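You operate a simulated robot arm through the tools that you are given. There is no shell and no other tool. Be economical: measure what you need, move in short steps, check, and stop when the job is done.

The job below is to be done with a simulated two-armed robot. You get a single attempt, and the scene is never put back.

Task
Take the cap off the bottle that says "coolant" on the top of the far blue bench and lay it down there.
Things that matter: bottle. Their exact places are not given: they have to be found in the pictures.

It is judged by the outcome, as a careful person would: the job done as asked, and still so three seconds after it is handed in. It fails if anything else is knocked over, pushed out of place, dropped, spilled or broken. A push-on lid holds only when it is set on centred and level and pressed home; a screw cap is set on level and turned clockwise until tight.

Robot
Two 7-joint arms with two-finger parallel grippers on one trunk, on a base that drives. Base frame: it is fixed to the floor where the robot stands at the start and does not move with it; the origin is under the middle of the robot, x ahead of it, y to its left, z up. Readings come in mm, degrees, newtons and seconds.
The left shoulder is at the start at [50, 177, 1179], the right one opposite. With the tool pointing down near the work surface each hand reaches from about 220 to 700 mm from the robot's upright axis, wherever it stands, measured 20 degrees to its own side. Payload 3.43 kg a hand.
Tool frame (each hand has its own): the origin (TCP) lies between the finger pads and is the grasp point; the fingertips stand 34 mm ahead of it; z points along the fingers, y is the line along which they close. The gripper opens to 128 mm. The fingers are 24 mm wide and 12 mm thick; the gripper's body (48 by 130 mm) begins 96 mm behind the TCP.
Orientation is that of the tool frame in the base frame, as a unit quaternion [w, x, y, z]. With the fingers straight down and closing along the base's y, the tool's x points along the base's -x, its y along +y and its z along -z.

Tools
- The arms move only by the tool play_rows. It takes "left_plan", "right_plan" or both (then of equal length, played together; a hand with none holds still); each is a list of rows, each a list of 7 numbers: the turn, a rotation vector about the tool's x, y, z in degrees, then the shift along the tool's x, y, z in mm, then the closure in counts, from 0 (fully open) to 255 (shut). In form: [[wx, wy, wz, dx, dy, dz, grip], ...]. A call has 1 to 12 rows; each row is the pose to reach, as a shift and turn from the pose commanded when the call began, along the tool's axes at that moment. Rows are played at 5 a second. More than 50 mm and 8.6 degrees between two rows, or a gripper value outside its range, and nothing of the call is played. Where a pose cannot be reached the arm comes as near as it can. A force on the tool above 40 N (or 10 N above the force at the start of the call, whichever is more), or a blocked arm, ends the call early, and 0.2 s more pass. Each finger travels about 108 mm/s and halts on what it meets, pressing with about 20 N; the grip force reading is that of the motor and also rises with nothing between the fingers. The clock runs only during rows and for 0.2 s after the last one: add rows that repeat a pose to give the fingers time. The reply holds the time, the measured pose of the TCP, the force on the tool along the base axes, the opening and the grip force, in the units named above and with some noise, and new pictures: "views" is both (left out), scene, wrist or none (wrist: the cameras of the hands that moved).
- Cameras (640 x 400 px; columns grow to the right, rows downward): "scene" is now at [174.4, 42.7, 1358.6]; the picture's right is [0.40, -0.92, 0.00], its down [-0.34, -0.15, -0.93] and it looks along [0.85, 0.37, -0.37] (base axes); focal length 232 px, centre (320, 200). "left" rides on the left gripper at [76, 11, -160] in its tool frame; the picture's right is [-0.15, 0.99, 0.00], its down [-0.88, -0.13, -0.46] and it looks along [-0.45, -0.07, 0.89] (tool axes); focal length 234 px, centre (320, 200). "right" rides on the right gripper at [76, -11, -160] in its tool frame; the picture's right is [0.15, 0.99, 0.00], its down [-0.88, 0.13, -0.46] and it looks along [-0.45, 0.07, 0.89] (tool axes); focal length 234 px, centre (320, 200).
- slide_trunk(by): slides the trunk up (or, below 0, down) by that many mm; the arms and the scene camera ride with it, the base frame stays. It gives what a move gives, with no picture.
- drive_base(legs): drives the robot by 1 to 6 legs, each [ahead, turn to the left] in mm and degrees, along the robot's own axes; the way and the turn of a leg run together, so that a leg with both is an arc; at most 1500 mm and 180 degrees a leg. The arms and the cameras ride along, it lands a little off, and it stops where it bumps. It gives what a move gives, and a new picture of the scene camera.
- aim_head(pan, tilt): turns the head with the scene camera to pan (to the left, within 80 degrees either way) and tilt (down, from -29 to 69), counted from straight ahead of the robot. It gives what a move gives, and a new picture of the scene camera.
- probe_pixels(camera, pixels): for up to 12 pixels [column, row] of the newest picture of that camera ("zoom" is the newest enlarged one), the place [x, y, z] in the base frame of the surface seen there, good to about 3 mm, but the place of the scene camera against the robot may be out by one fixed shift of up to 25 mm in any direction. The clock stands still meanwhile.
- close_up(camera, box): a new picture of the part [left, top, right, bottom] of that camera's present view, enlarged. The clock stands still meanwhile.
- close_job(): hands the job in; it is judged then, once.

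Work in short steps. Measure before you move; look again where a grasp or a placing could have gone wrong, and mend it. You have 80 turns and 260 pictures in all, those below and enlarged ones among them. Open the grippers and draw the arms clear of the work before you hand the job in, unless the task says otherwise; then end with one line.

The tools are called after "Request:" as a command line: name --argument value ..., lists and objects as JSON in quotes. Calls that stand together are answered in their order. play_rows: Moves the arms, as the interface text tells. Its arguments: {"type":"object","properties":{"left_plan":{"type":"array"},"right_plan":{"type":"array"},"views":{"type":"string","enum":["both","scene","wrist","none"]}},"required":[]} The other tools are called the same way: slide_trunk (by) slides the trunk up or down; drive_base (legs) drives the base; aim_head (pan, tilt) turns the head that bears the scene camera; probe_pixels (camera, pixels) gives the place of the surface under pixels of a picture; close_up (camera, box) takes an enlarged picture of a part of a camera's view; close_job () hands the job in.

At the start:

```text
clock: 0.0
left_tool_pos: [382.2, 400.0, 1231.3]
left_tcp_rot: [0.001, 0.0, 1.0, 0.0]
left_wrist_force: [-0.6, -0.7, 0.1]
left_gripper_width: 128.0
left_grasp_force: 0.0
right_tool_pos: [305.0, -2.2, 1262.6]
right_tcp_rot: [0.0, 0.0, 1.0, 0.001]
right_wrist_force: [0.7, 0.1, 0.1]
right_gripper_width: 127.9
right_grasp_force: 0.1
trunk travel left (down, up): [-350.0, 51.0]
robot x, y, heading: [-3.7, -3.9, 0.1]
head pan, tilt: [23.4, 21.5]
```

scene: 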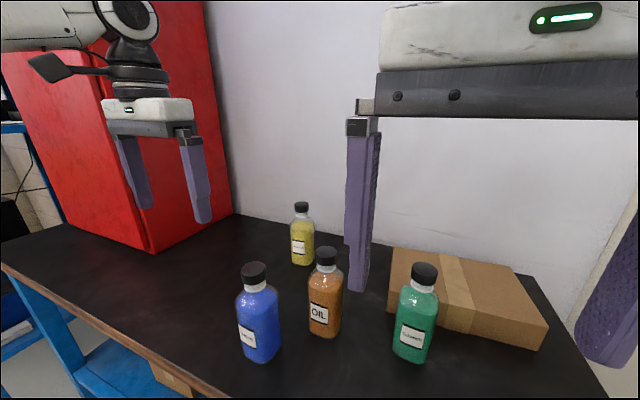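
right: 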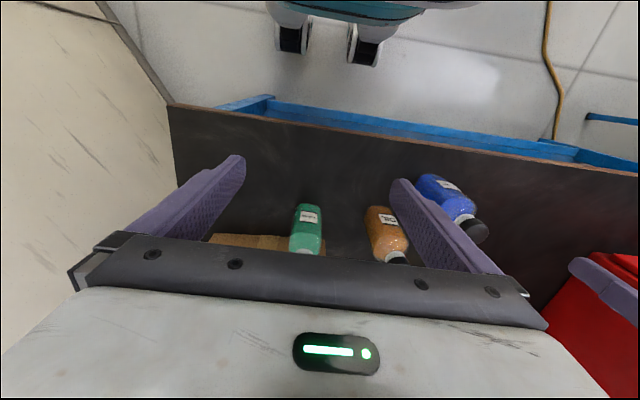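
left: 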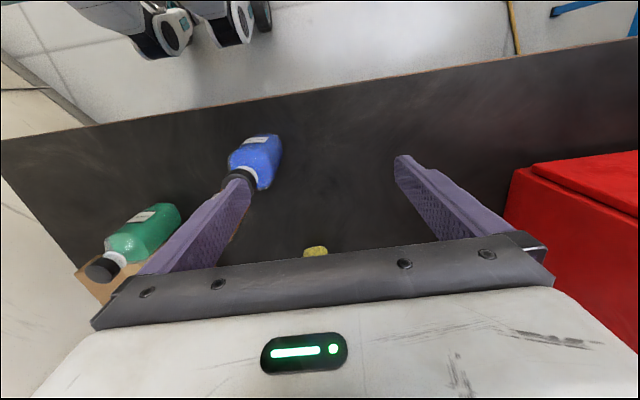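

The scene shows four bottles on the near bench; I read the labels first.

Request:
close_up --camera "scene" --box '[220, 190, 340, 370]'

Request:
close_up --camera "scene" --box '[380, 250, 450, 370]'

Request:
aim_head --pan 70 --tilt 15

Request:
aim_head --pan -60 --tilt 15

```text
2.22 times, centred on (280, 280) of scene
```

zoom: 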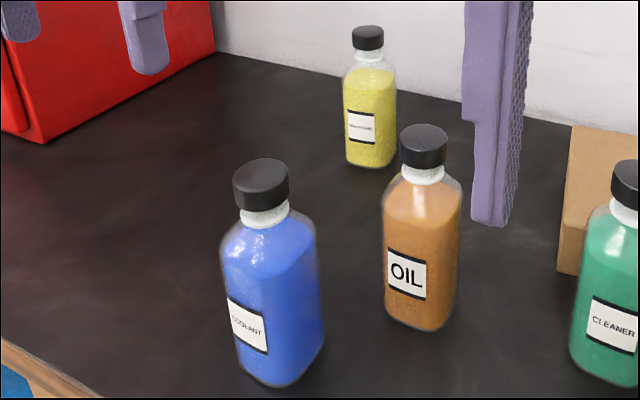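

```text
3.33 times, centred on (415, 310) of scene
```

zoom: 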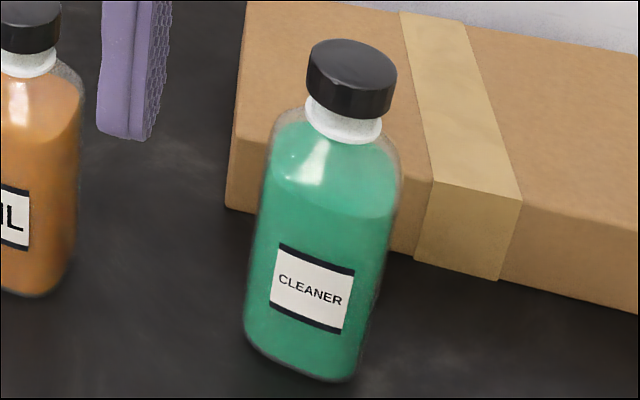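

```text
clock: 1.1
left_tool_pos: [382.0, 399.5, 1232.0]
left_tcp_rot: [0.0, 0.0, 1.0, 0.0]
left_wrist_force: [0.0, -0.7, -0.7]
left_gripper_width: 128.1
left_grasp_force: 0.1
right_tool_pos: [305.1, -2.0, 1262.8]
right_tcp_rot: [-0.001, 0.0, 1.0, 0.0]
right_wrist_force: [0.0, -0.3, 1.5]
right_gripper_width: 128.2
right_grasp_force: 0.1
trunk travel left (down, up): [-350.0, 51.0]
robot x, y, heading: [1.8, 1.3, -0.1]
head pan, tilt: [70.0, 15.0]
```

scene: 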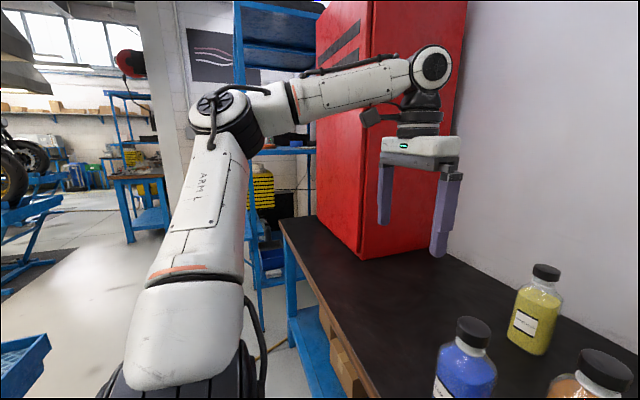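

```text
clock: 3.2
left_tool_pos: [382.1, 400.6, 1230.6]
left_tcp_rot: [0.001, 0.0, 1.0, -0.001]
left_wrist_force: [-0.6, 0.6, 0.4]
left_gripper_width: 128.0
left_grasp_force: 0.0
right_tool_pos: [305.0, -1.9, 1262.6]
right_tcp_rot: [0.0, 0.0, 1.0, 0.001]
right_wrist_force: [-0.4, -0.8, 1.0]
right_gripper_width: 127.8
right_grasp_force: 0.0
trunk travel left (down, up): [-350.0, 51.0]
robot x, y, heading: [-0.1, 2.8, 0.0]
head pan, tilt: [-60.0, 15.0]
```

scene: 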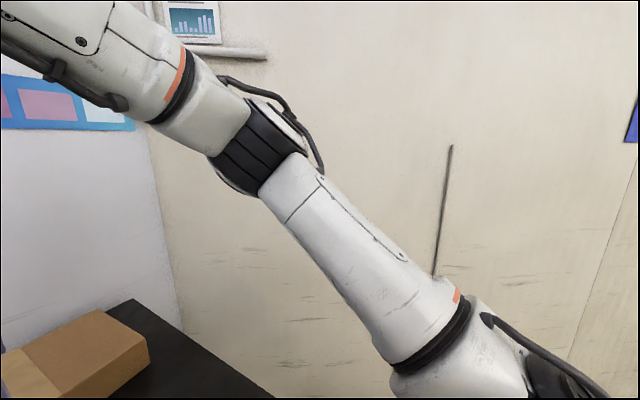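

Coolant (blue) is on this bench, but another blue bench stands far off near (140,195). I look there.

Request:
aim_head --pan 80 --tilt 10

Request:
close_up --camera "scene" --box '[120, 130, 280, 230]'

Request:
close_up --camera "scene" --box '[0, 130, 160, 230]'

```text
clock: 5.5
left_tool_pos: [382.3, 401.1, 1231.3]
left_tcp_rot: [0.001, 0.0, 1.0, 0.0]
left_wrist_force: [0.5, 0.5, 0.6]
left_gripper_width: 127.9
left_grasp_force: 0.0
right_tool_pos: [303.6, -2.3, 1262.0]
right_tcp_rot: [0.0, 0.0, 1.0, -0.001]
right_wrist_force: [-0.8, 0.7, -0.8]
right_gripper_width: 127.9
right_grasp_force: 0.1
trunk travel left (down, up): [-350.0, 51.0]
robot x, y, heading: [2.7, 0.6, -0.1]
head pan, tilt: [80.0, 10.0]
```

scene: 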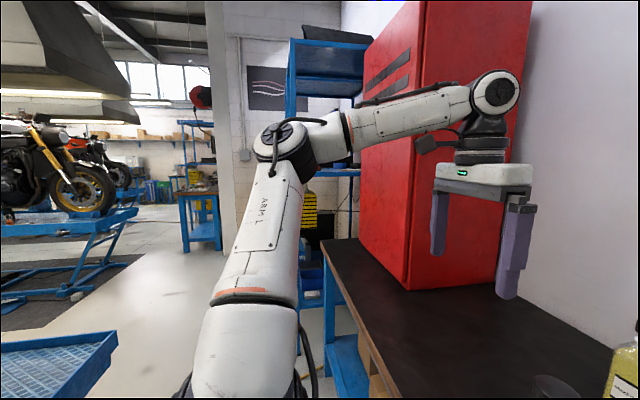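

```text
4.00 times, centred on (200, 180) of scene
```

zoom: 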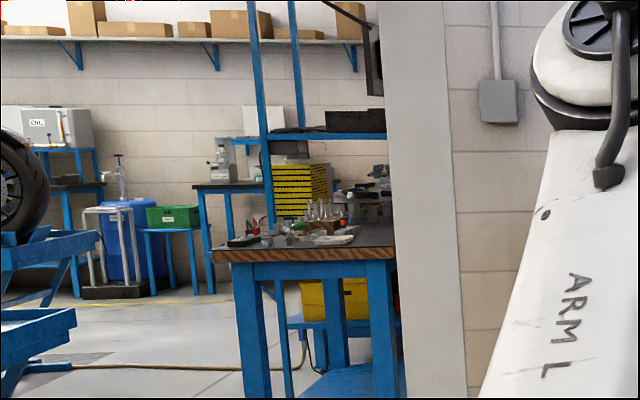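

```text
4.00 times, centred on (80, 180) of scene
```

zoom: 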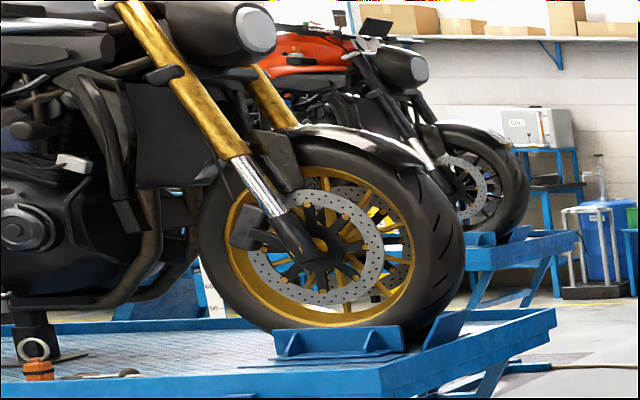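

Request:
close_up --camera "scene" --box '[176, 160, 224, 200]'

Request:
probe_pixels --camera "scene" --pixels '[[200, 190], [185, 175], [320, 172], [80, 350], [480, 310]]'

Request:
close_up --camera "scene" --box '[285, 130, 365, 210]'

```text
10.00 times, centred on (200, 180) of scene
```

zoom: 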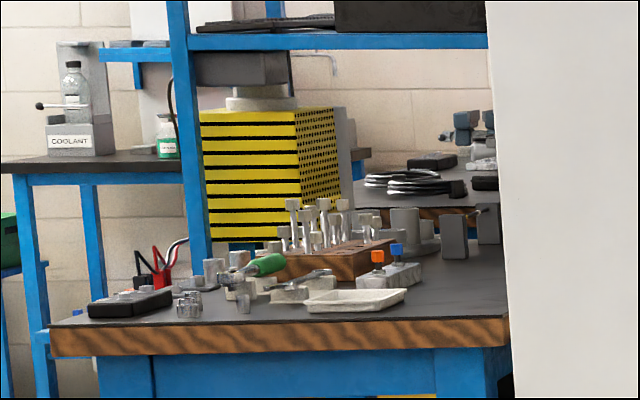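

```text
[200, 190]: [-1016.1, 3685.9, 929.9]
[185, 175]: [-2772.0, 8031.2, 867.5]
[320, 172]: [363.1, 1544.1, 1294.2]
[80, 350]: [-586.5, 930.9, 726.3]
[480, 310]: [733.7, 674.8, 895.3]
```

```text
5.00 times, centred on (325, 170) of scene
```

zoom: 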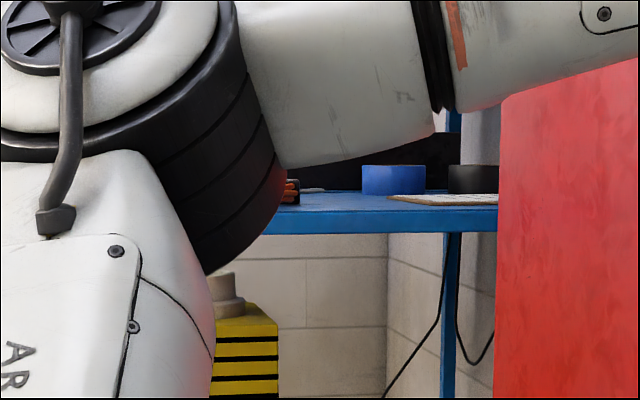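

A stand far off at scene (175,170) also reads COOLANT; I look closer at it.

Request:
close_up --camera "scene" --box '[166, 162, 190, 177]'

Request:
probe_pixels --camera "zoom" --pixels '[[320, 200], [250, 250], [460, 290], [250, 100]]'

Request:
close_up --camera "scene" --box '[120, 155, 180, 192]'

```text
16.00 times, centred on (178, 170) of scene
```

zoom: 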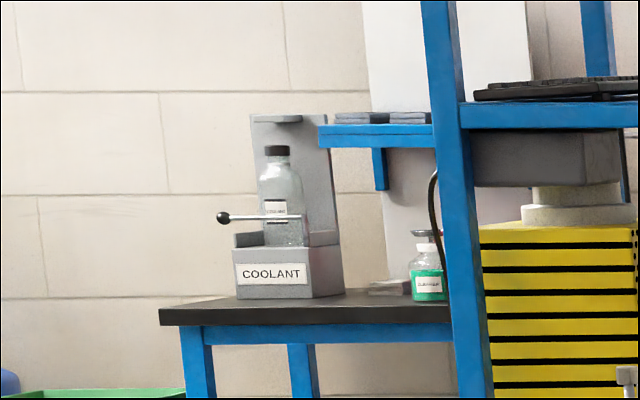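

```text
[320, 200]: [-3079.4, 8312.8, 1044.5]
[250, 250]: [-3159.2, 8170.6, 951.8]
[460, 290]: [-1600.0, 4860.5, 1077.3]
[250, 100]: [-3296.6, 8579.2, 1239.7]
```

```text
10.67 times, centred on (150, 174) of scene
```

zoom: 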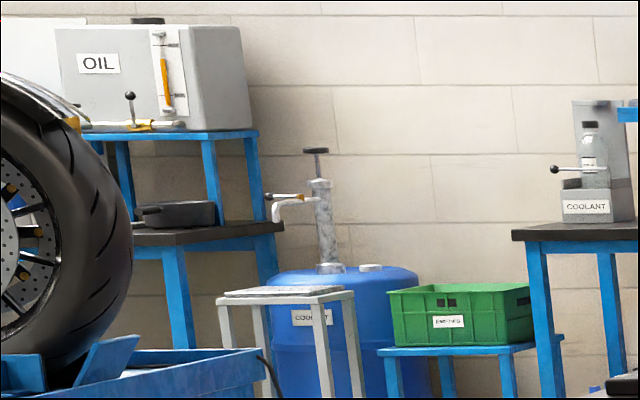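

Before deciding which bench is meant, I back off a little and turn left to see the rest of the room.

Request:
drive_base --legs '[[-350, 0]]'

Request:
aim_head --pan 0 --tilt 30

```text
clock: 7.8
left_tool_pos: [30.7, 400.4, 1230.2]
left_tcp_rot: [0.0, 0.001, 1.0, 0.0]
left_wrist_force: [-0.8, 0.6, -0.8]
left_gripper_width: 128.1
left_grasp_force: 0.1
right_tool_pos: [-46.9, -3.0, 1263.7]
right_tcp_rot: [0.0, 0.0, 1.0, -0.001]
right_wrist_force: [-0.8, -0.8, -0.2]
right_gripper_width: 127.8
right_grasp_force: 0.0
trunk travel left (down, up): [-350.0, 51.0]
robot x, y, heading: [-350.1, 0.0, -0.1]
head pan, tilt: [80.0, 10.0]
```

scene: 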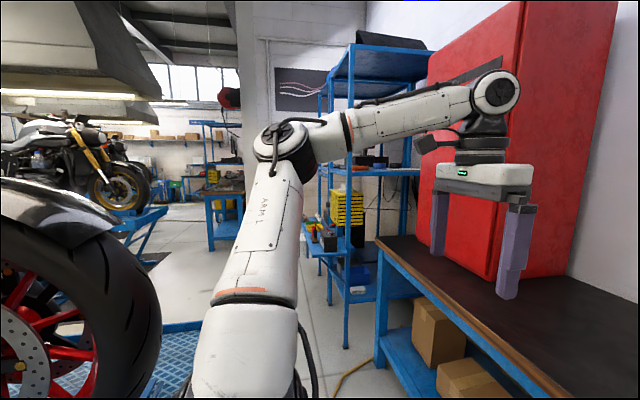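

```text
clock: 9.3
left_tool_pos: [32.0, 400.3, 1231.5]
left_tcp_rot: [0.0, 0.0, 1.0, 0.0]
left_wrist_force: [0.0, 0.4, -0.2]
left_gripper_width: 128.0
left_grasp_force: 0.1
right_tool_pos: [-45.5, -1.7, 1263.2]
right_tcp_rot: [0.0, 0.0, 1.0, 0.001]
right_wrist_force: [4.0, -2.2, -2.0]
right_gripper_width: 127.9
right_grasp_force: 0.0
trunk travel left (down, up): [-350.0, 51.0]
robot x, y, heading: [-352.4, 0.2, -0.2]
head pan, tilt: [0.0, 30.0]
```

scene: 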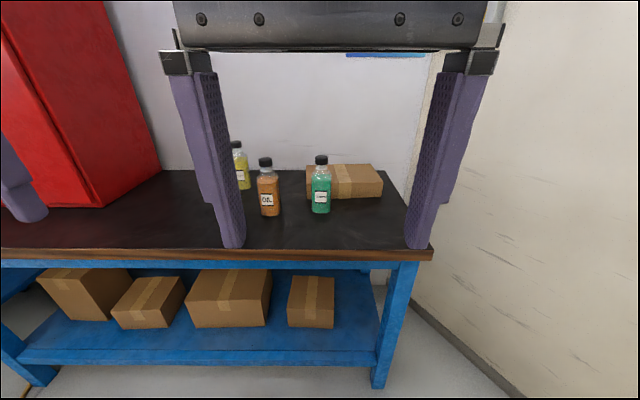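

This bench is the only one with a labelled bottle set, in the far corner of the shop, so I take the blue COOLANT bottle here. I drive back to the bench and measure.

Request:
drive_base --legs '[[350, 0]]'

Request:
aim_head --pan 30 --tilt 40

```text
clock: 11.6
left_tool_pos: [380.2, 399.8, 1231.4]
left_tcp_rot: [0.001, -0.001, 1.0, 0.0]
left_wrist_force: [-0.3, 0.1, 0.6]
left_gripper_width: 128.0
left_grasp_force: 0.2
right_tool_pos: [303.6, -1.6, 1262.9]
right_tcp_rot: [-0.001, -0.001, 1.0, 0.0]
right_wrist_force: [7.0, -1.9, -1.3]
right_gripper_width: 128.0
right_grasp_force: 0.1
trunk travel left (down, up): [-350.0, 51.0]
robot x, y, heading: [-4.4, -0.0, 0.3]
head pan, tilt: [0.0, 30.0]
```

scene: 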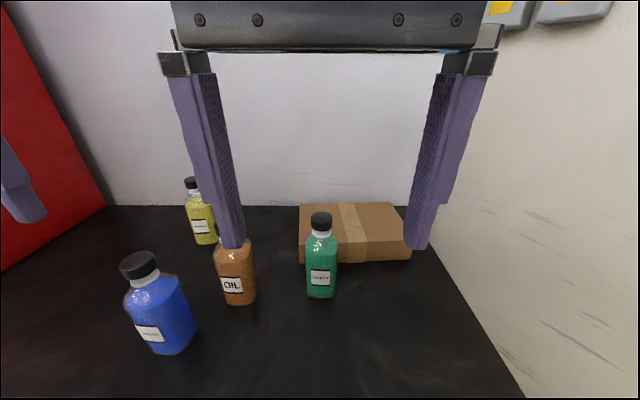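

```text
clock: 12.5
left_tool_pos: [380.3, 402.1, 1229.8]
left_tcp_rot: [0.001, -0.001, 1.0, 0.0]
left_wrist_force: [0.7, 0.2, 0.2]
left_gripper_width: 127.9
left_grasp_force: 0.0
right_tool_pos: [304.4, -1.1, 1262.3]
right_tcp_rot: [0.0, -0.003, 1.0, 0.0]
right_wrist_force: [0.1, -0.2, 0.1]
right_gripper_width: 128.1
right_grasp_force: 0.1
trunk travel left (down, up): [-350.0, 51.0]
robot x, y, heading: [-2.1, 2.3, 0.1]
head pan, tilt: [30.0, 40.0]
```

scene: 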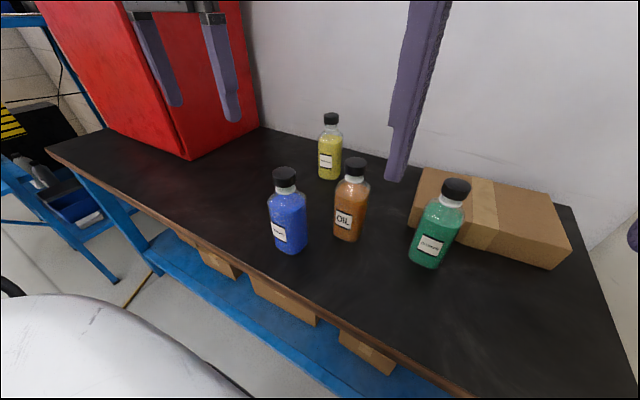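

Good overview. I zoom on the blue bottle and probe its cap, neck and body.

Request:
close_up --camera "scene" --box '[240, 150, 400, 270]'

Request:
probe_pixels --camera "scene" --pixels '[[284, 169], [284, 182], [285, 188], [289, 215], [293, 247], [272, 205], [305, 205], [355, 160], [349, 200], [330, 116], [250, 240], [200, 190]]'

```text
3.33 times, centred on (320, 210) of scene
```

zoom: 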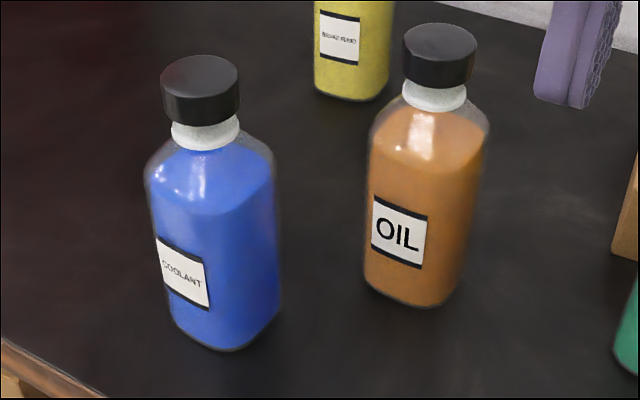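

```text
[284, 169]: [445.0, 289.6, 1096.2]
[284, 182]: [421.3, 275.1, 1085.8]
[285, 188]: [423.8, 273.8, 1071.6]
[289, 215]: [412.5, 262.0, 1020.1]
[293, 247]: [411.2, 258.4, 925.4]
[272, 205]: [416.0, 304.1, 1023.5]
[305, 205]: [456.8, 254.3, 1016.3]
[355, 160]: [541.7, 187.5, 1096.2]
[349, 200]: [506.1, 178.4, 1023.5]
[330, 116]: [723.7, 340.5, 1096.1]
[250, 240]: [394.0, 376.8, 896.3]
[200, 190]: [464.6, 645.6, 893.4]
```

Request:
probe_pixels --camera "zoom" --pixels '[[162, 262], [205, 280], [182, 300], [150, 200], [195, 230], [240, 230], [272, 210], [225, 300], [270, 280], [165, 75], [200, 60], [236, 75]]'

Request:
probe_pixels --camera "zoom" --pixels '[[164, 90], [200, 110], [238, 92], [240, 330], [202, 348], [160, 180], [215, 180], [265, 170], [200, 90], [174, 135], [205, 148], [238, 135]]'

```text
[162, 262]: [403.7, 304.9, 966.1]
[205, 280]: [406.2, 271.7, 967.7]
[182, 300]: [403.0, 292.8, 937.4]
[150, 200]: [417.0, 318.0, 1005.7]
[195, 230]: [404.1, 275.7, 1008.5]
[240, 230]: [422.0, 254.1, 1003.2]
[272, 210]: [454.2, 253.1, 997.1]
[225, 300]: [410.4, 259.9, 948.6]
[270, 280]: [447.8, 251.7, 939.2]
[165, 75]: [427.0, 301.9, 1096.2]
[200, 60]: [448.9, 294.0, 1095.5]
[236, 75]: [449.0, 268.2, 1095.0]
```

```text
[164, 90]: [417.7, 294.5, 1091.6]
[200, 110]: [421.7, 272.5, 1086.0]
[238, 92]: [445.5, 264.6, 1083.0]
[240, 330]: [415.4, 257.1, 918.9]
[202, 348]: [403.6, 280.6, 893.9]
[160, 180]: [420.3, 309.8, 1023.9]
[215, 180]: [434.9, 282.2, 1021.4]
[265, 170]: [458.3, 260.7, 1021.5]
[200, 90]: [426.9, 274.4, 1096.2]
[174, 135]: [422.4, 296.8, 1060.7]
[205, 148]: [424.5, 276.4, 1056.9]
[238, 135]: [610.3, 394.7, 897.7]
```

Bottle body in the scene frame is about x 404–470, y 252–320, with the cap at about (438,285). I refresh the wrist pictures to measure without the scene camera's offset.

Request:
play_rows --left_plan '[[0, 0, 0, 0, 0, 0, 0]]' --right_plan '[[0, 0, 0, 0, 0, 0, 0]]' --views "wrist"

Request:
close_up --camera "left" --box '[210, 120, 310, 200]'

```text
clock: 12.9
left_tool_pos: [380.6, 401.4, 1232.1]
left_tcp_rot: [0.0, 0.0, 1.0, 0.001]
left_wrist_force: [-0.1, -0.2, -0.3]
left_gripper_width: 128.1
left_grasp_force: 0.1
right_tool_pos: [304.5, -2.0, 1263.4]
right_tcp_rot: [0.0, -0.001, 1.0, 0.0]
right_wrist_force: [-1.1, 0.0, -0.1]
right_gripper_width: 128.0
right_grasp_force: 0.0
trunk travel left (down, up): [-350.0, 51.0]
robot x, y, heading: [1.5, 2.5, -0.1]
head pan, tilt: [30.0, 40.0]
```

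right: 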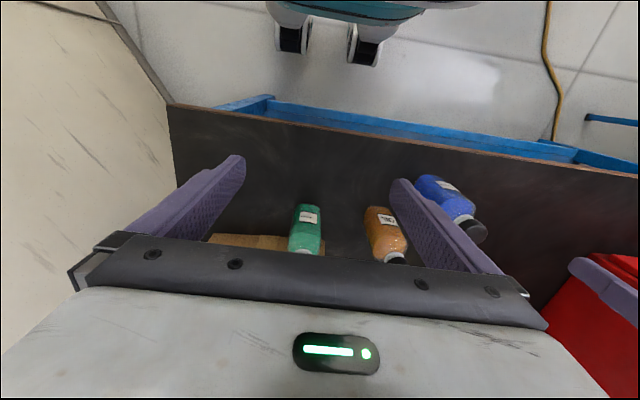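
left: 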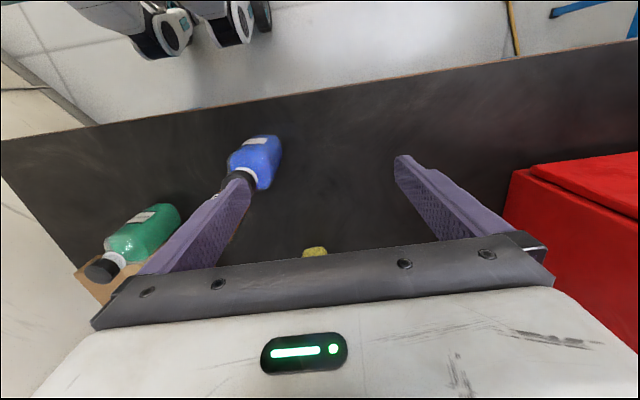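

```text
5.00 times, centred on (260, 160) of left
```

zoom: 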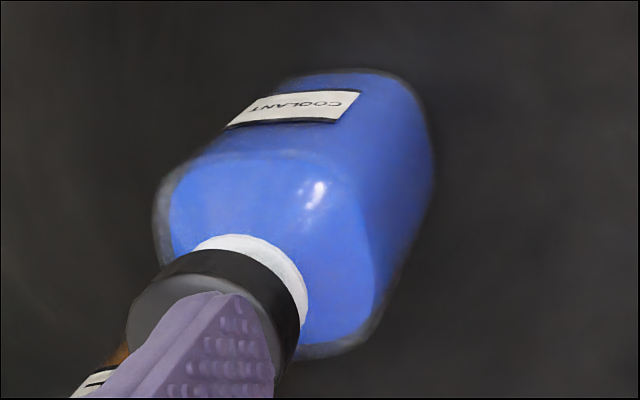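

Request:
probe_pixels --camera "zoom" --pixels '[[245, 122], [345, 95], [300, 110], [430, 170], [400, 260], [365, 330], [165, 220], [240, 245], [150, 300], [250, 262], [300, 310], [500, 200]]'

Request:
probe_pixels --camera "right" --pixels '[[470, 229], [480, 238], [460, 224], [475, 220], [485, 232], [448, 186], [470, 205], [385, 245], [404, 260], [310, 235], [300, 140], [450, 152]]'

Request:
close_up --camera "right" --box '[400, 165, 500, 245]'

```text
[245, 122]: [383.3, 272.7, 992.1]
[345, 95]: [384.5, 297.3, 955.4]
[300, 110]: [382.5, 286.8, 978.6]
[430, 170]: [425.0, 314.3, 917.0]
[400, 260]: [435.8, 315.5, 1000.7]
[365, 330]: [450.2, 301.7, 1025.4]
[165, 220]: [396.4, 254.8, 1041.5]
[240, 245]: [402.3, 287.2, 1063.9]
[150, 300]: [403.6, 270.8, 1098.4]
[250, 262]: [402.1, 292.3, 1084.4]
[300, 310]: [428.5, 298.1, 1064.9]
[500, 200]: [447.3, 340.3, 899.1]
```

```text
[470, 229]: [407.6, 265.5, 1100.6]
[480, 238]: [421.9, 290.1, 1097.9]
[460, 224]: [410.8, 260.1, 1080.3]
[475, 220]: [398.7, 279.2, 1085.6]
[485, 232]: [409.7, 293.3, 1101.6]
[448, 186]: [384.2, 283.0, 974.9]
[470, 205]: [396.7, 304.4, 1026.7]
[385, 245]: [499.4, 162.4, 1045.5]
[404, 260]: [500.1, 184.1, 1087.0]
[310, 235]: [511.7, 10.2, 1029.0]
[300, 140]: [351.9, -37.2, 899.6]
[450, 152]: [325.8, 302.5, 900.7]
```

```text
5.00 times, centred on (450, 205) of right
```

zoom: 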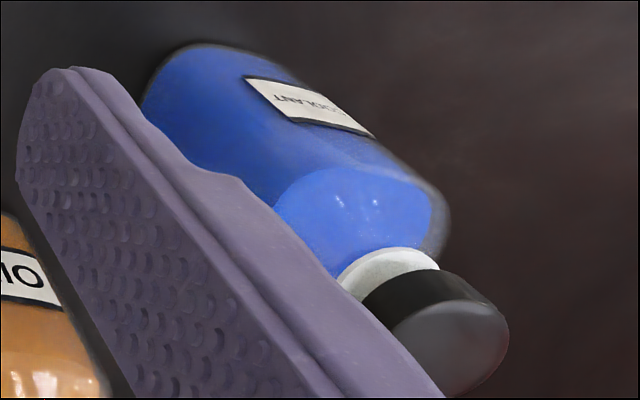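

In the wrist frame the bottle is about x 383–450, y 249–315, cap centred near (417,282), cap top at 1099 and bench at 900. I will hold the body with the left hand coming in from the left (open side) and unscrew with the right from above; first I swing the left hand toward horizontal, well to the bottle's left.

Request:
play_rows --left_plan '[[4.619, 4.619, -4.619, -3, 7, 6, 0], [9.238, 9.238, -9.238, -6, 14, 12, 0], [13.857, 13.857, -13.857, -9, 21, 18, 0], [18.476, 18.476, -18.476, -12, 28, 24, 0], [23.095, 23.095, -23.095, -15, 35, 30, 0], [27.714, 27.714, -27.714, -18, 42, 36, 0], [32.333, 32.333, -32.333, -21, 49, 42, 0], [36.952, 36.952, -36.952, -24, 56, 48, 0], [41.571, 41.571, -41.571, -27, 63, 54, 0], [46.19, 46.19, -46.19, -30, 70, 60, 0], [50.809, 50.809, -50.809, -33, 77, 66, 0], [55.428, 55.428, -55.428, -36, 84, 72, 0]]' --views "both"

```text
clock: 15.5
left_tool_pos: [358.1, 418.1, 1146.0]
left_tcp_rot: [-0.408, -0.444, 0.68, -0.417]
left_wrist_force: [0.3, 0.2, -0.3]
left_gripper_width: 128.0
left_grasp_force: 0.0
left hand out of reach, approached as far as the arm can: row 6, 7, 8, 9, 10, 11, 12
right_tool_pos: [302.4, 0.3, 1262.6]
right_tcp_rot: [0.001, -0.001, 1.0, 0.0]
right_wrist_force: [-0.2, -0.5, -0.5]
right_gripper_width: 127.9
right_grasp_force: 0.0
trunk travel left (down, up): [-350.0, 51.0]
robot x, y, heading: [-0.6, 2.3, 0.3]
head pan, tilt: [30.0, 40.0]
```

scene: 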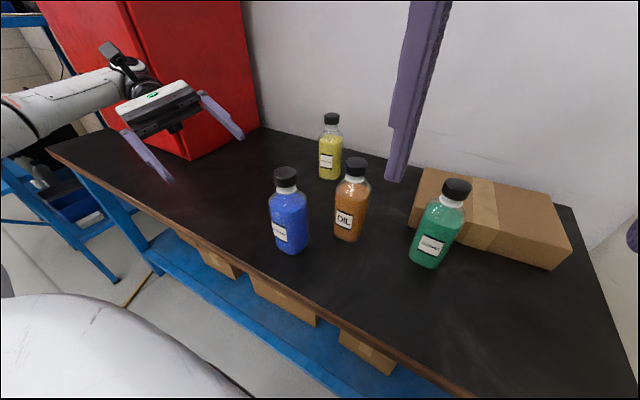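
left: 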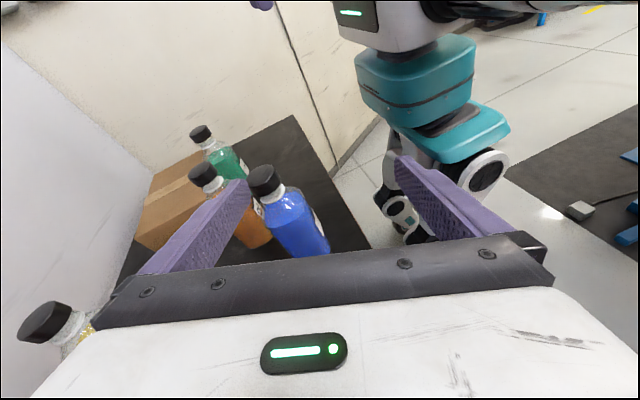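

The hand points to −y and has reached its limit at that far spot. I go half-way toward a pre-grasp about (417,400,1040) tilted 25° down and check how commanded and measured poses relate.

Request:
play_rows --left_plan '[[1.75, -1.82, -2.75, -16, 0, 18.5, 0], [3.5, -3.63, -5.5, -32, 0, 37, 0], [5.25, -5.45, -8.25, -48, 0.7, 55.7, 0]]' --views "none"

```text
clock: 16.3
left_tool_pos: [361.9, 379.5, 1081.5]
left_tcp_rot: [-0.382, -0.529, 0.646, -0.396]
left_wrist_force: [-0.3, 0.0, 0.2]
left_gripper_width: 127.9
left_grasp_force: 0.1
right_tool_pos: [303.5, -0.5, 1262.7]
right_tcp_rot: [0.0, -0.001, 1.0, 0.0]
right_wrist_force: [0.2, -0.2, -0.4]
right_gripper_width: 128.1
right_grasp_force: 0.0
trunk travel left (down, up): [-350.0, 51.0]
robot x, y, heading: [2.0, 2.5, 0.2]
head pan, tilt: [30.0, 40.0]
```

Moves start from the actual pose, good. I now finish to the pre-grasp about (417,390,1010).

Request:
play_rows --left_plan '[[1.4, -0.7, -2.9, -26, -15, 5, 0], [2.7, -1.3, -5.7, -52, -30, 10, 0], [4.1, -2.0, -8.6, -77.4, -45.2, 14.5, 0], [4.1, -2.0, -8.6, -77.4, -45.2, 14.5, 0]]' --views "both"

```text
clock: 17.3
left_tool_pos: [407.1, 387.3, 1015.3]
left_tcp_rot: [-0.379, -0.596, 0.598, -0.378]
left_wrist_force: [0.1, -0.2, -0.1]
left_gripper_width: 128.0
left_grasp_force: 0.1
left hand out of reach, approached as far as the arm can: row 3, 4
right_tool_pos: [304.2, -0.9, 1262.4]
right_tcp_rot: [0.0, -0.001, 1.0, 0.0]
right_wrist_force: [-0.1, -0.1, 0.3]
right_gripper_width: 128.0
right_grasp_force: 0.1
trunk travel left (down, up): [-350.0, 51.0]
robot x, y, heading: [1.0, -0.7, -0.2]
head pan, tilt: [30.0, 40.0]
```

scene: 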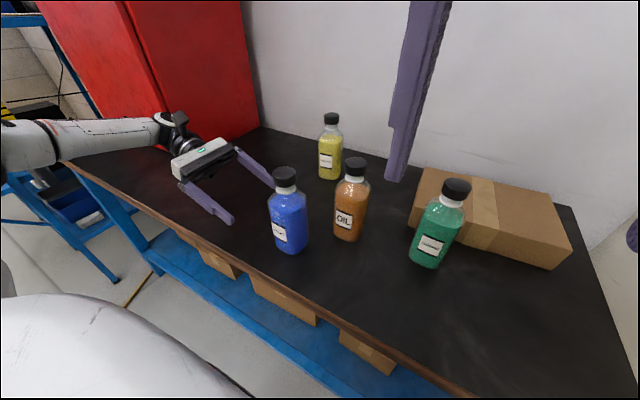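
left: 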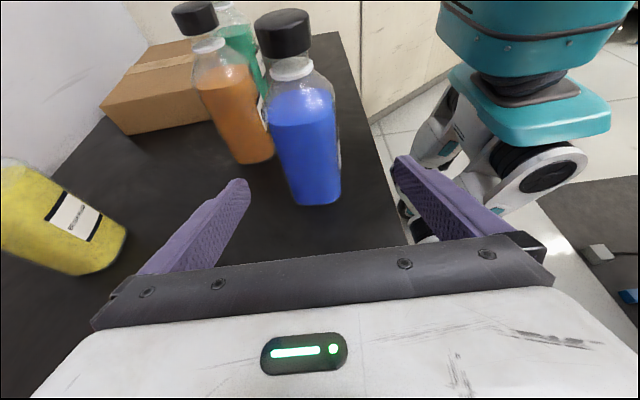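

The left hand is squared up facing the bottle's left face. I measure the bottle from this view.

Request:
probe_pixels --camera "left" --pixels '[[275, 130], [305, 130], [335, 130], [290, 190], [338, 190], [305, 110], [268, 36], [285, 30], [308, 34], [286, 14], [250, 130], [262, 150]]'

Request:
close_up --camera "left" --box '[180, 0, 360, 215]'

```text
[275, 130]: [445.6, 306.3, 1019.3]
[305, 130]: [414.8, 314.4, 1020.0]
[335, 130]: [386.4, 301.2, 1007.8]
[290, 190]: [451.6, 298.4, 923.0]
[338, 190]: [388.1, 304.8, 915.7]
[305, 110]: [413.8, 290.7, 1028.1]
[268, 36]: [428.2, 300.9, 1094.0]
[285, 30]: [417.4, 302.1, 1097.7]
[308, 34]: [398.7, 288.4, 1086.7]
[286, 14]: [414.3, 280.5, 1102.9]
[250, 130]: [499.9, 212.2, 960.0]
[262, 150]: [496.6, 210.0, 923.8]
```

```text
1.86 times, centred on (270, 108) of left
```

zoom: 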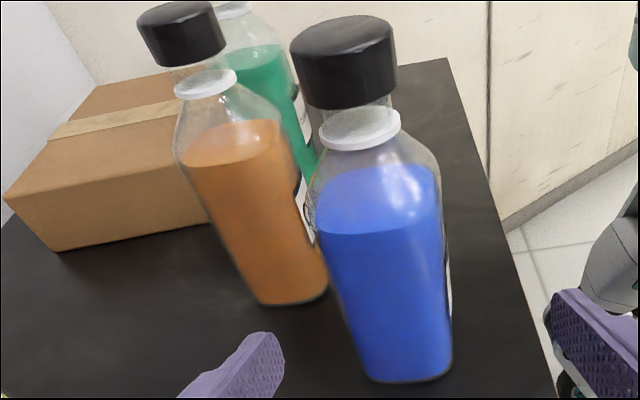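

Bottle axis ≈ (418,281). I slide in along the tool axis to TCP ≈ (418,285,960), fingers open.

Request:
play_rows --left_plan '[[0, 0, 0, -3, -8, 15, 0], [0, 0, 0, -6.3, -11, 45, 0], [0, 0, 0, -6.3, -11, 75, 0], [0, 0, 0, -6.3, -11, 100, 0], [0, 0, 0, -6.3, -11, 115, 0], [0, 0, 0, -6.3, -11, 115, 0]]' --views "both"

```text
clock: 18.7
left_tool_pos: [395.6, 287.7, 976.4]
left_tcp_rot: [-0.379, -0.597, 0.597, -0.379]
left_wrist_force: [0.6, -0.1, 0.3]
left_gripper_width: 127.7
left_grasp_force: 0.1
left hand out of reach, approached as far as the arm can: row 1, 2, 3, 4, 5, 6
right_tool_pos: [303.9, 0.0, 1262.1]
right_tcp_rot: [0.0, 0.0, 1.0, 0.001]
right_wrist_force: [-0.4, -0.5, -0.8]
right_gripper_width: 128.2
right_grasp_force: 0.1
trunk travel left (down, up): [-350.0, 51.0]
robot x, y, heading: [1.4, -0.6, -0.0]
head pan, tilt: [30.0, 40.0]
```

scene: 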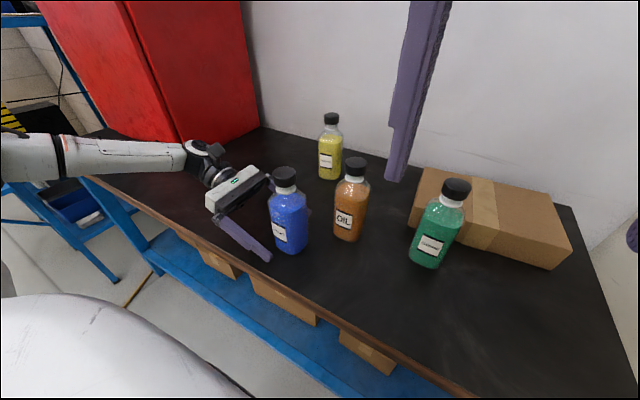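
left: 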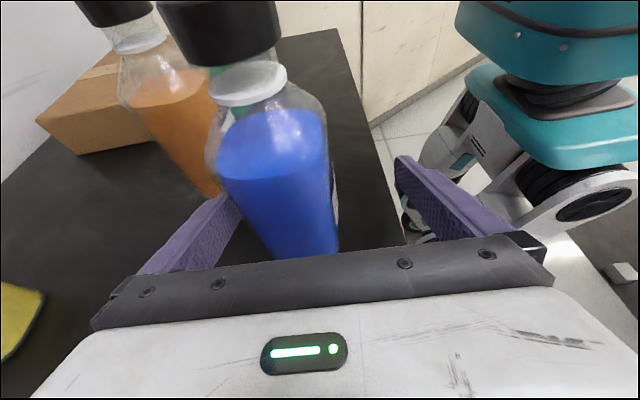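

The arm stops 22 mm short in x (fingers straddle, but off centre). I check the gap between the robot's base and the bench before nudging the base forward.

Request:
probe_pixels --camera "left" --pixels '[[405, 205], [405, 238], [420, 230], [445, 160], [470, 100], [385, 200], [395, 240], [500, 210], [370, 130], [288, 150], [325, 200], [240, 200]]'

Request:
aim_head --pan 0 --tilt 69

```text
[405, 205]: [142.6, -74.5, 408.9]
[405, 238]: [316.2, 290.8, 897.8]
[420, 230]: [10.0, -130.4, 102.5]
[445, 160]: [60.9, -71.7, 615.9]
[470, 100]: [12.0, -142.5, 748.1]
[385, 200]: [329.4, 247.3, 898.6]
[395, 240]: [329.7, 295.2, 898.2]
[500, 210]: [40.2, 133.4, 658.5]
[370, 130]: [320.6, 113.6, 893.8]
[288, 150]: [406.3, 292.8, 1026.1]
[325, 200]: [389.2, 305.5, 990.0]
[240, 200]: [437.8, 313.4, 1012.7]
```

```text
clock: 19.6
left_tool_pos: [396.0, 286.9, 978.5]
left_tcp_rot: [-0.38, -0.596, 0.597, -0.38]
left_wrist_force: [-0.3, -0.5, -0.5]
left_gripper_width: 128.1
left_grasp_force: 0.0
right_tool_pos: [306.1, -2.8, 1262.2]
right_tcp_rot: [-0.002, -0.001, 1.0, 0.001]
right_wrist_force: [37.6, -50.2, -27.7]
right_gripper_width: 128.0
right_grasp_force: 0.1
trunk travel left (down, up): [-350.0, 51.0]
robot x, y, heading: [4.0, 7.2, 0.1]
head pan, tilt: [0.0, 68.8]
```

scene: 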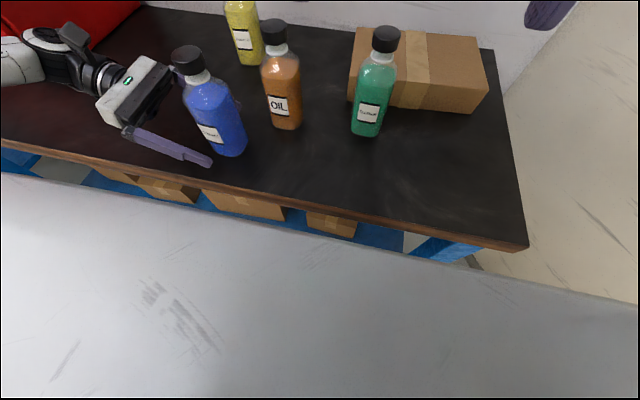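

The head pressed on the right arm at that tilt; I turn it back. Base front (~x 150) is well clear of the bench edge (~320), so I then nudge forward 24 mm to centre the fingers.

Request:
aim_head --pan 30 --tilt 40

Request:
drive_base --legs '[[24, 0]]'

```text
clock: 20.6
left_tool_pos: [394.8, 287.6, 977.5]
left_tcp_rot: [-0.38, -0.596, 0.598, -0.378]
left_wrist_force: [0.5, 0.3, 0.7]
left_gripper_width: 128.2
left_grasp_force: 0.0
right_tool_pos: [303.8, -1.0, 1262.5]
right_tcp_rot: [0.0, -0.001, 1.0, -0.001]
right_wrist_force: [0.6, -0.4, 0.9]
right_gripper_width: 127.9
right_grasp_force: 0.1
trunk travel left (down, up): [-350.0, 51.0]
robot x, y, heading: [-0.8, 2.5, 0.1]
head pan, tilt: [30.0, 40.0]
```

scene: 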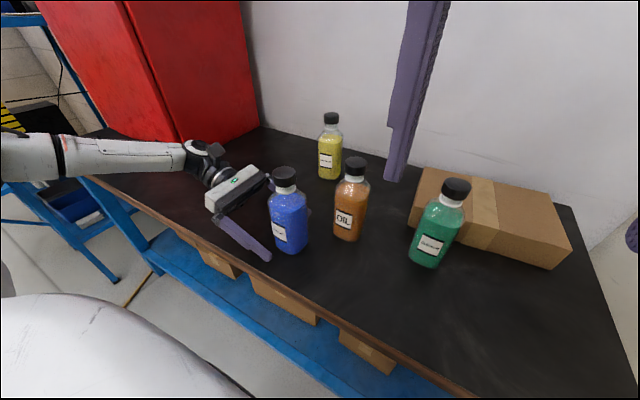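

```text
clock: 21.4
left_tool_pos: [419.9, 287.9, 976.1]
left_tcp_rot: [-0.38, -0.596, 0.597, -0.378]
left_wrist_force: [0.7, 0.7, 0.2]
left_gripper_width: 128.1
left_grasp_force: 0.2
right_tool_pos: [328.3, -1.7, 1262.2]
right_tcp_rot: [-0.001, -0.001, 1.0, 0.0]
right_wrist_force: [0.4, -0.3, -0.9]
right_gripper_width: 128.1
right_grasp_force: 0.1
trunk travel left (down, up): [-350.0, 51.0]
robot x, y, heading: [22.0, 1.0, 0.1]
head pan, tilt: [30.0, 40.0]
```

scene: 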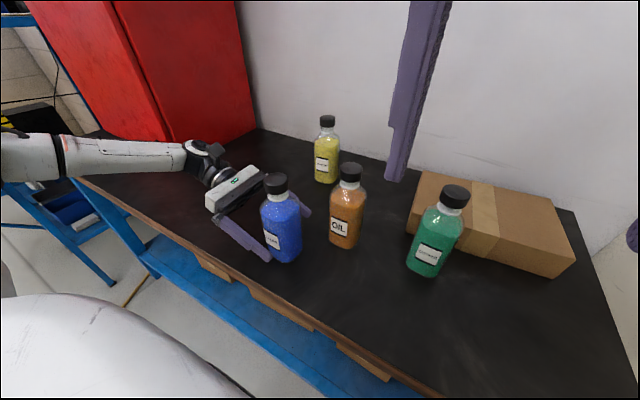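

Fingers are centred (TCP 420 vs bottle 418). I close the left gripper gently on the body.

Request:
play_rows --left_plan '[[0, 0, 0, 0, 0, 0, 60], [0, 0, 0, 0, 0, 0, 90], [0, 0, 0, 0, 0, 0, 110], [0, 0, 0, 0, 0, 0, 130], [0, 0, 0, 0, 0, 0, 255], [0, 0, 0, 0, 0, 0, 255], [0, 0, 0, 0, 0, 0, 255]]' --views "both"

```text
clock: 23.0
left_tool_pos: [419.7, 288.8, 977.2]
left_tcp_rot: [0.379, 0.597, -0.596, 0.38]
left_wrist_force: [2.7, 1.4, 0.9]
left_gripper_width: 72.5
left_grasp_force: 20.1
right_tool_pos: [327.5, -0.8, 1261.6]
right_tcp_rot: [0.001, 0.0, 1.0, 0.0]
right_wrist_force: [-1.6, -0.9, 0.6]
right_gripper_width: 127.9
right_grasp_force: 0.0
trunk travel left (down, up): [-350.0, 51.0]
robot x, y, heading: [21.3, -0.5, 0.2]
head pan, tilt: [30.0, 40.0]
```

scene: 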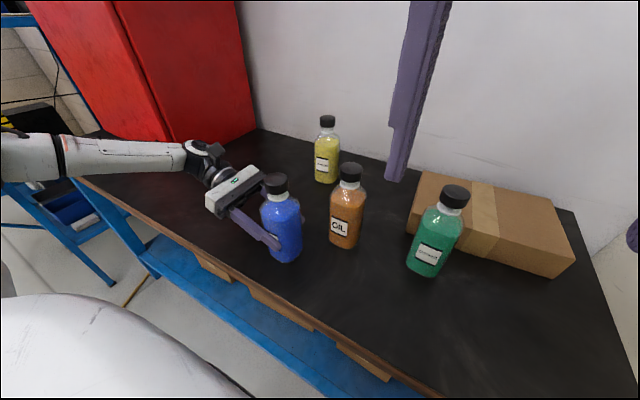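
left: 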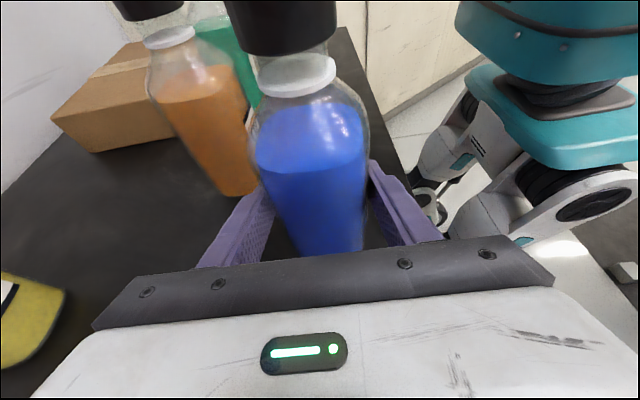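

The bottle is held (72.5 mm, 20 N). Now I bring the right hand above the cap at z≈1230 for a look.

Request:
play_rows --right_plan '[[0, 0, 0, -13, 40, 5, 0], [0, 0, 0, -26, 81, 9, 0], [0, 0, 0, -39, 122, 14, 0], [0, 0, 0, -52, 162, 18, 0], [0, 0, 0, -65, 203, 23, 0], [0, 0, 0, -78, 244, 28, 0], [0, 0, 0, -90, 284, 32, 0], [0, 0, 0, -90, 284, 32, 0]]' --views "both"

```text
clock: 24.2
left_tool_pos: [419.0, 288.0, 977.2]
left_tcp_rot: [-0.38, -0.596, 0.598, -0.378]
left_wrist_force: [-1.0, 1.9, 2.4]
left_gripper_width: 72.3
left_grasp_force: 20.1
right_tool_pos: [430.9, 112.5, 1266.5]
right_tcp_rot: [-0.011, 0.063, 0.997, 0.047]
right_wrist_force: [0.7, 0.0, 1.5]
right_gripper_width: 128.2
right_grasp_force: 0.1
right hand out of reach, approached as far as the arm can: row 4, 5, 6
trunk travel left (down, up): [-350.0, 51.0]
robot x, y, heading: [23.0, 1.0, 0.1]
head pan, tilt: [30.0, 40.0]
stopped in row 6 (right hand): the arm was blocked; the commanded pose is now the measured one
```

scene: 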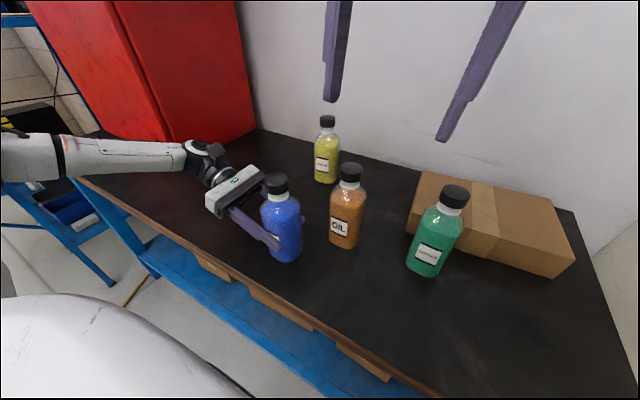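
right: 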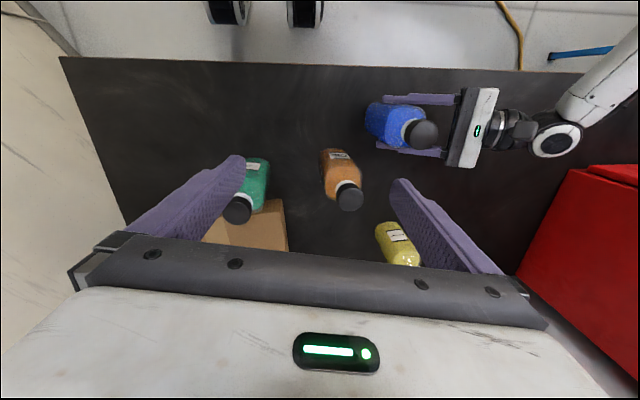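

The right arm was blocked crossing high in front of the head. I lower it to z≈1176 here (tips above all caps) and straighten it, then try crossing lower.

Request:
play_rows --right_plan '[[1.8, -0.4, -2.4, 6, -4, 30, 0], [3.6, -0.9, -4.8, 12, -7, 60, 0], [5.4, -1.3, -7.2, 17.3, -10.8, 90, 0], [5.4, -1.3, -7.2, 17.3, -10.8, 90, 0]]' --views "none"

Request:
play_rows --right_plan '[[0, 0, 0, 0, 30, 0, 0], [0, 0, 0, 0, 60, 0, 0], [0, 0, 0, 0, 90, 0, 0], [0, 0, 0, 0, 120, 0, 0], [0, 0, 0, 0, 145, 0, 0], [0, 0, 0, 0, 170, 0, 0]]' --views "both"

```text
clock: 25.2
left_tool_pos: [420.5, 287.0, 976.5]
left_tcp_rot: [-0.379, -0.596, 0.598, -0.379]
left_wrist_force: [-0.3, 1.6, 2.8]
left_gripper_width: 71.9
left_grasp_force: 19.9
right_tool_pos: [408.6, 115.4, 1176.8]
right_tcp_rot: [0.002, -0.003, 1.0, -0.003]
right_wrist_force: [-0.3, 0.1, -1.4]
right_gripper_width: 127.9
right_grasp_force: 0.0
trunk travel left (down, up): [-350.0, 51.0]
robot x, y, heading: [22.5, 4.0, -0.2]
head pan, tilt: [30.0, 40.0]
```

```text
clock: 26.6
left_tool_pos: [420.0, 288.3, 977.4]
left_tcp_rot: [-0.379, -0.597, 0.598, -0.379]
left_wrist_force: [-0.8, 1.0, 3.5]
left_gripper_width: 71.7
left_grasp_force: 20.1
right_tool_pos: [420.5, 150.1, 1174.1]
right_tcp_rot: [-0.024, 0.048, 0.998, 0.03]
right_wrist_force: [0.0, -0.3, -0.6]
right_gripper_width: 127.9
right_grasp_force: 0.1
right hand out of reach, approached as far as the arm can: row 2, 3, 4, 5, 6
trunk travel left (down, up): [-350.0, 51.0]
robot x, y, heading: [21.6, -1.2, 0.0]
head pan, tilt: [30.0, 40.0]
```

scene: 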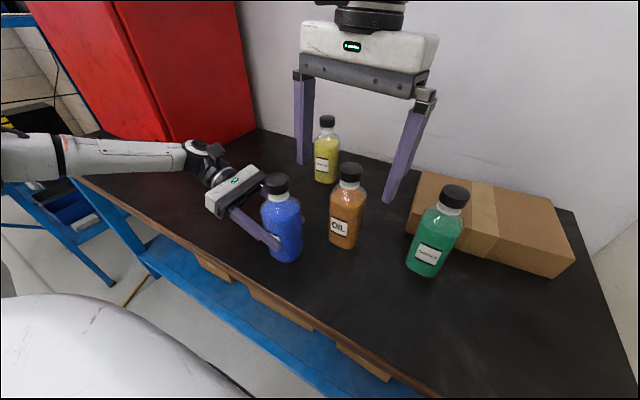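
right: 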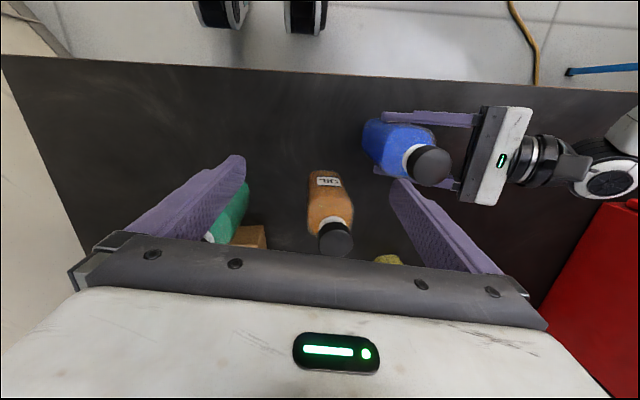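

The right hand stops at y≈150; the drift suggests a clockwise yaw helps. I try yawing 48° while moving left.

Request:
play_rows --right_plan '[[0, 0, 8, 0, 10, 0, 0], [0, 0, 16, 0, 20, 0, 0], [0, 0, 24, 0, 40, 0, 0], [0, 0, 32, 0, 60, 0, 0], [0, 0, 40, 0, 80, 0, 0], [0, 0, 48, 0, 100, 0, 0]]' --views "none"

```text
clock: 28.2
left_tool_pos: [420.1, 287.8, 977.1]
left_tcp_rot: [0.379, 0.597, -0.597, 0.379]
left_wrist_force: [-1.0, 0.1, 2.3]
left_gripper_width: 71.6
left_grasp_force: 19.6
right_tool_pos: [420.0, 150.9, 1185.4]
right_tcp_rot: [-0.045, 0.467, 0.882, 0.038]
right_wrist_force: [-0.2, 0.3, -0.4]
right_gripper_width: 128.3
right_grasp_force: 0.0
right hand out of reach, approached as far as the arm can: row 1, 2, 3, 4, 5, 6
trunk travel left (down, up): [-350.0, 51.0]
robot x, y, heading: [19.9, -0.1, 0.1]
head pan, tilt: [30.0, 40.0]
stopped in row 6 (right hand): the arm was blocked; the commanded pose is now the measured one
```

Not helpful, so I instead bring the bottle (held, capped) to where both hands work: lift 8 mm and carry to about (403,143), then later return it. First I undo the right yaw and raise it out of the way.

Request:
play_rows --right_plan '[[0, 0, -8, 0, 0, -12, 0], [0, 0, -16, 0, -5, -24, 0], [0, 0, -24, 5, -15, -36, 0], [0, 0, -32, 15, -30, -48, 0], [0, 0, -40, 25, -45, -60, 0], [0, 0, -48, 35, -60, -70, 0], [0, 0, -48, 45, -80, -70, 0]]' --views "scene"

```text
clock: 29.8
left_tool_pos: [418.9, 287.0, 977.6]
left_tcp_rot: [0.379, 0.597, -0.597, 0.379]
left_wrist_force: [-1.9, 2.5, 5.9]
left_gripper_width: 71.8
left_grasp_force: 19.8
right_tool_pos: [330.3, 135.8, 1256.5]
right_tcp_rot: [-0.024, 0.066, 0.996, 0.051]
right_wrist_force: [0.5, -0.1, -0.2]
right_gripper_width: 127.8
right_grasp_force: 0.1
trunk travel left (down, up): [-350.0, 51.0]
robot x, y, heading: [21.9, -0.4, 0.1]
head pan, tilt: [30.0, 40.0]
```

scene: 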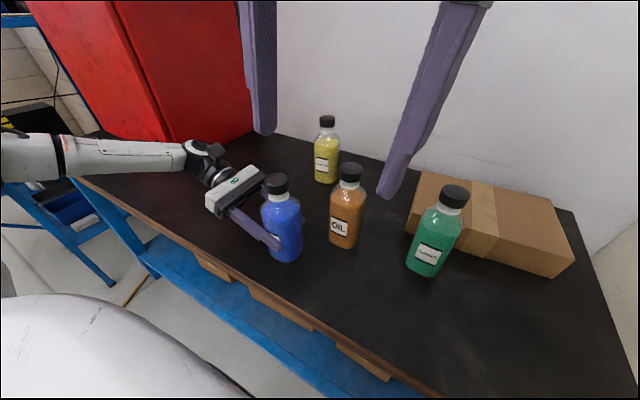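

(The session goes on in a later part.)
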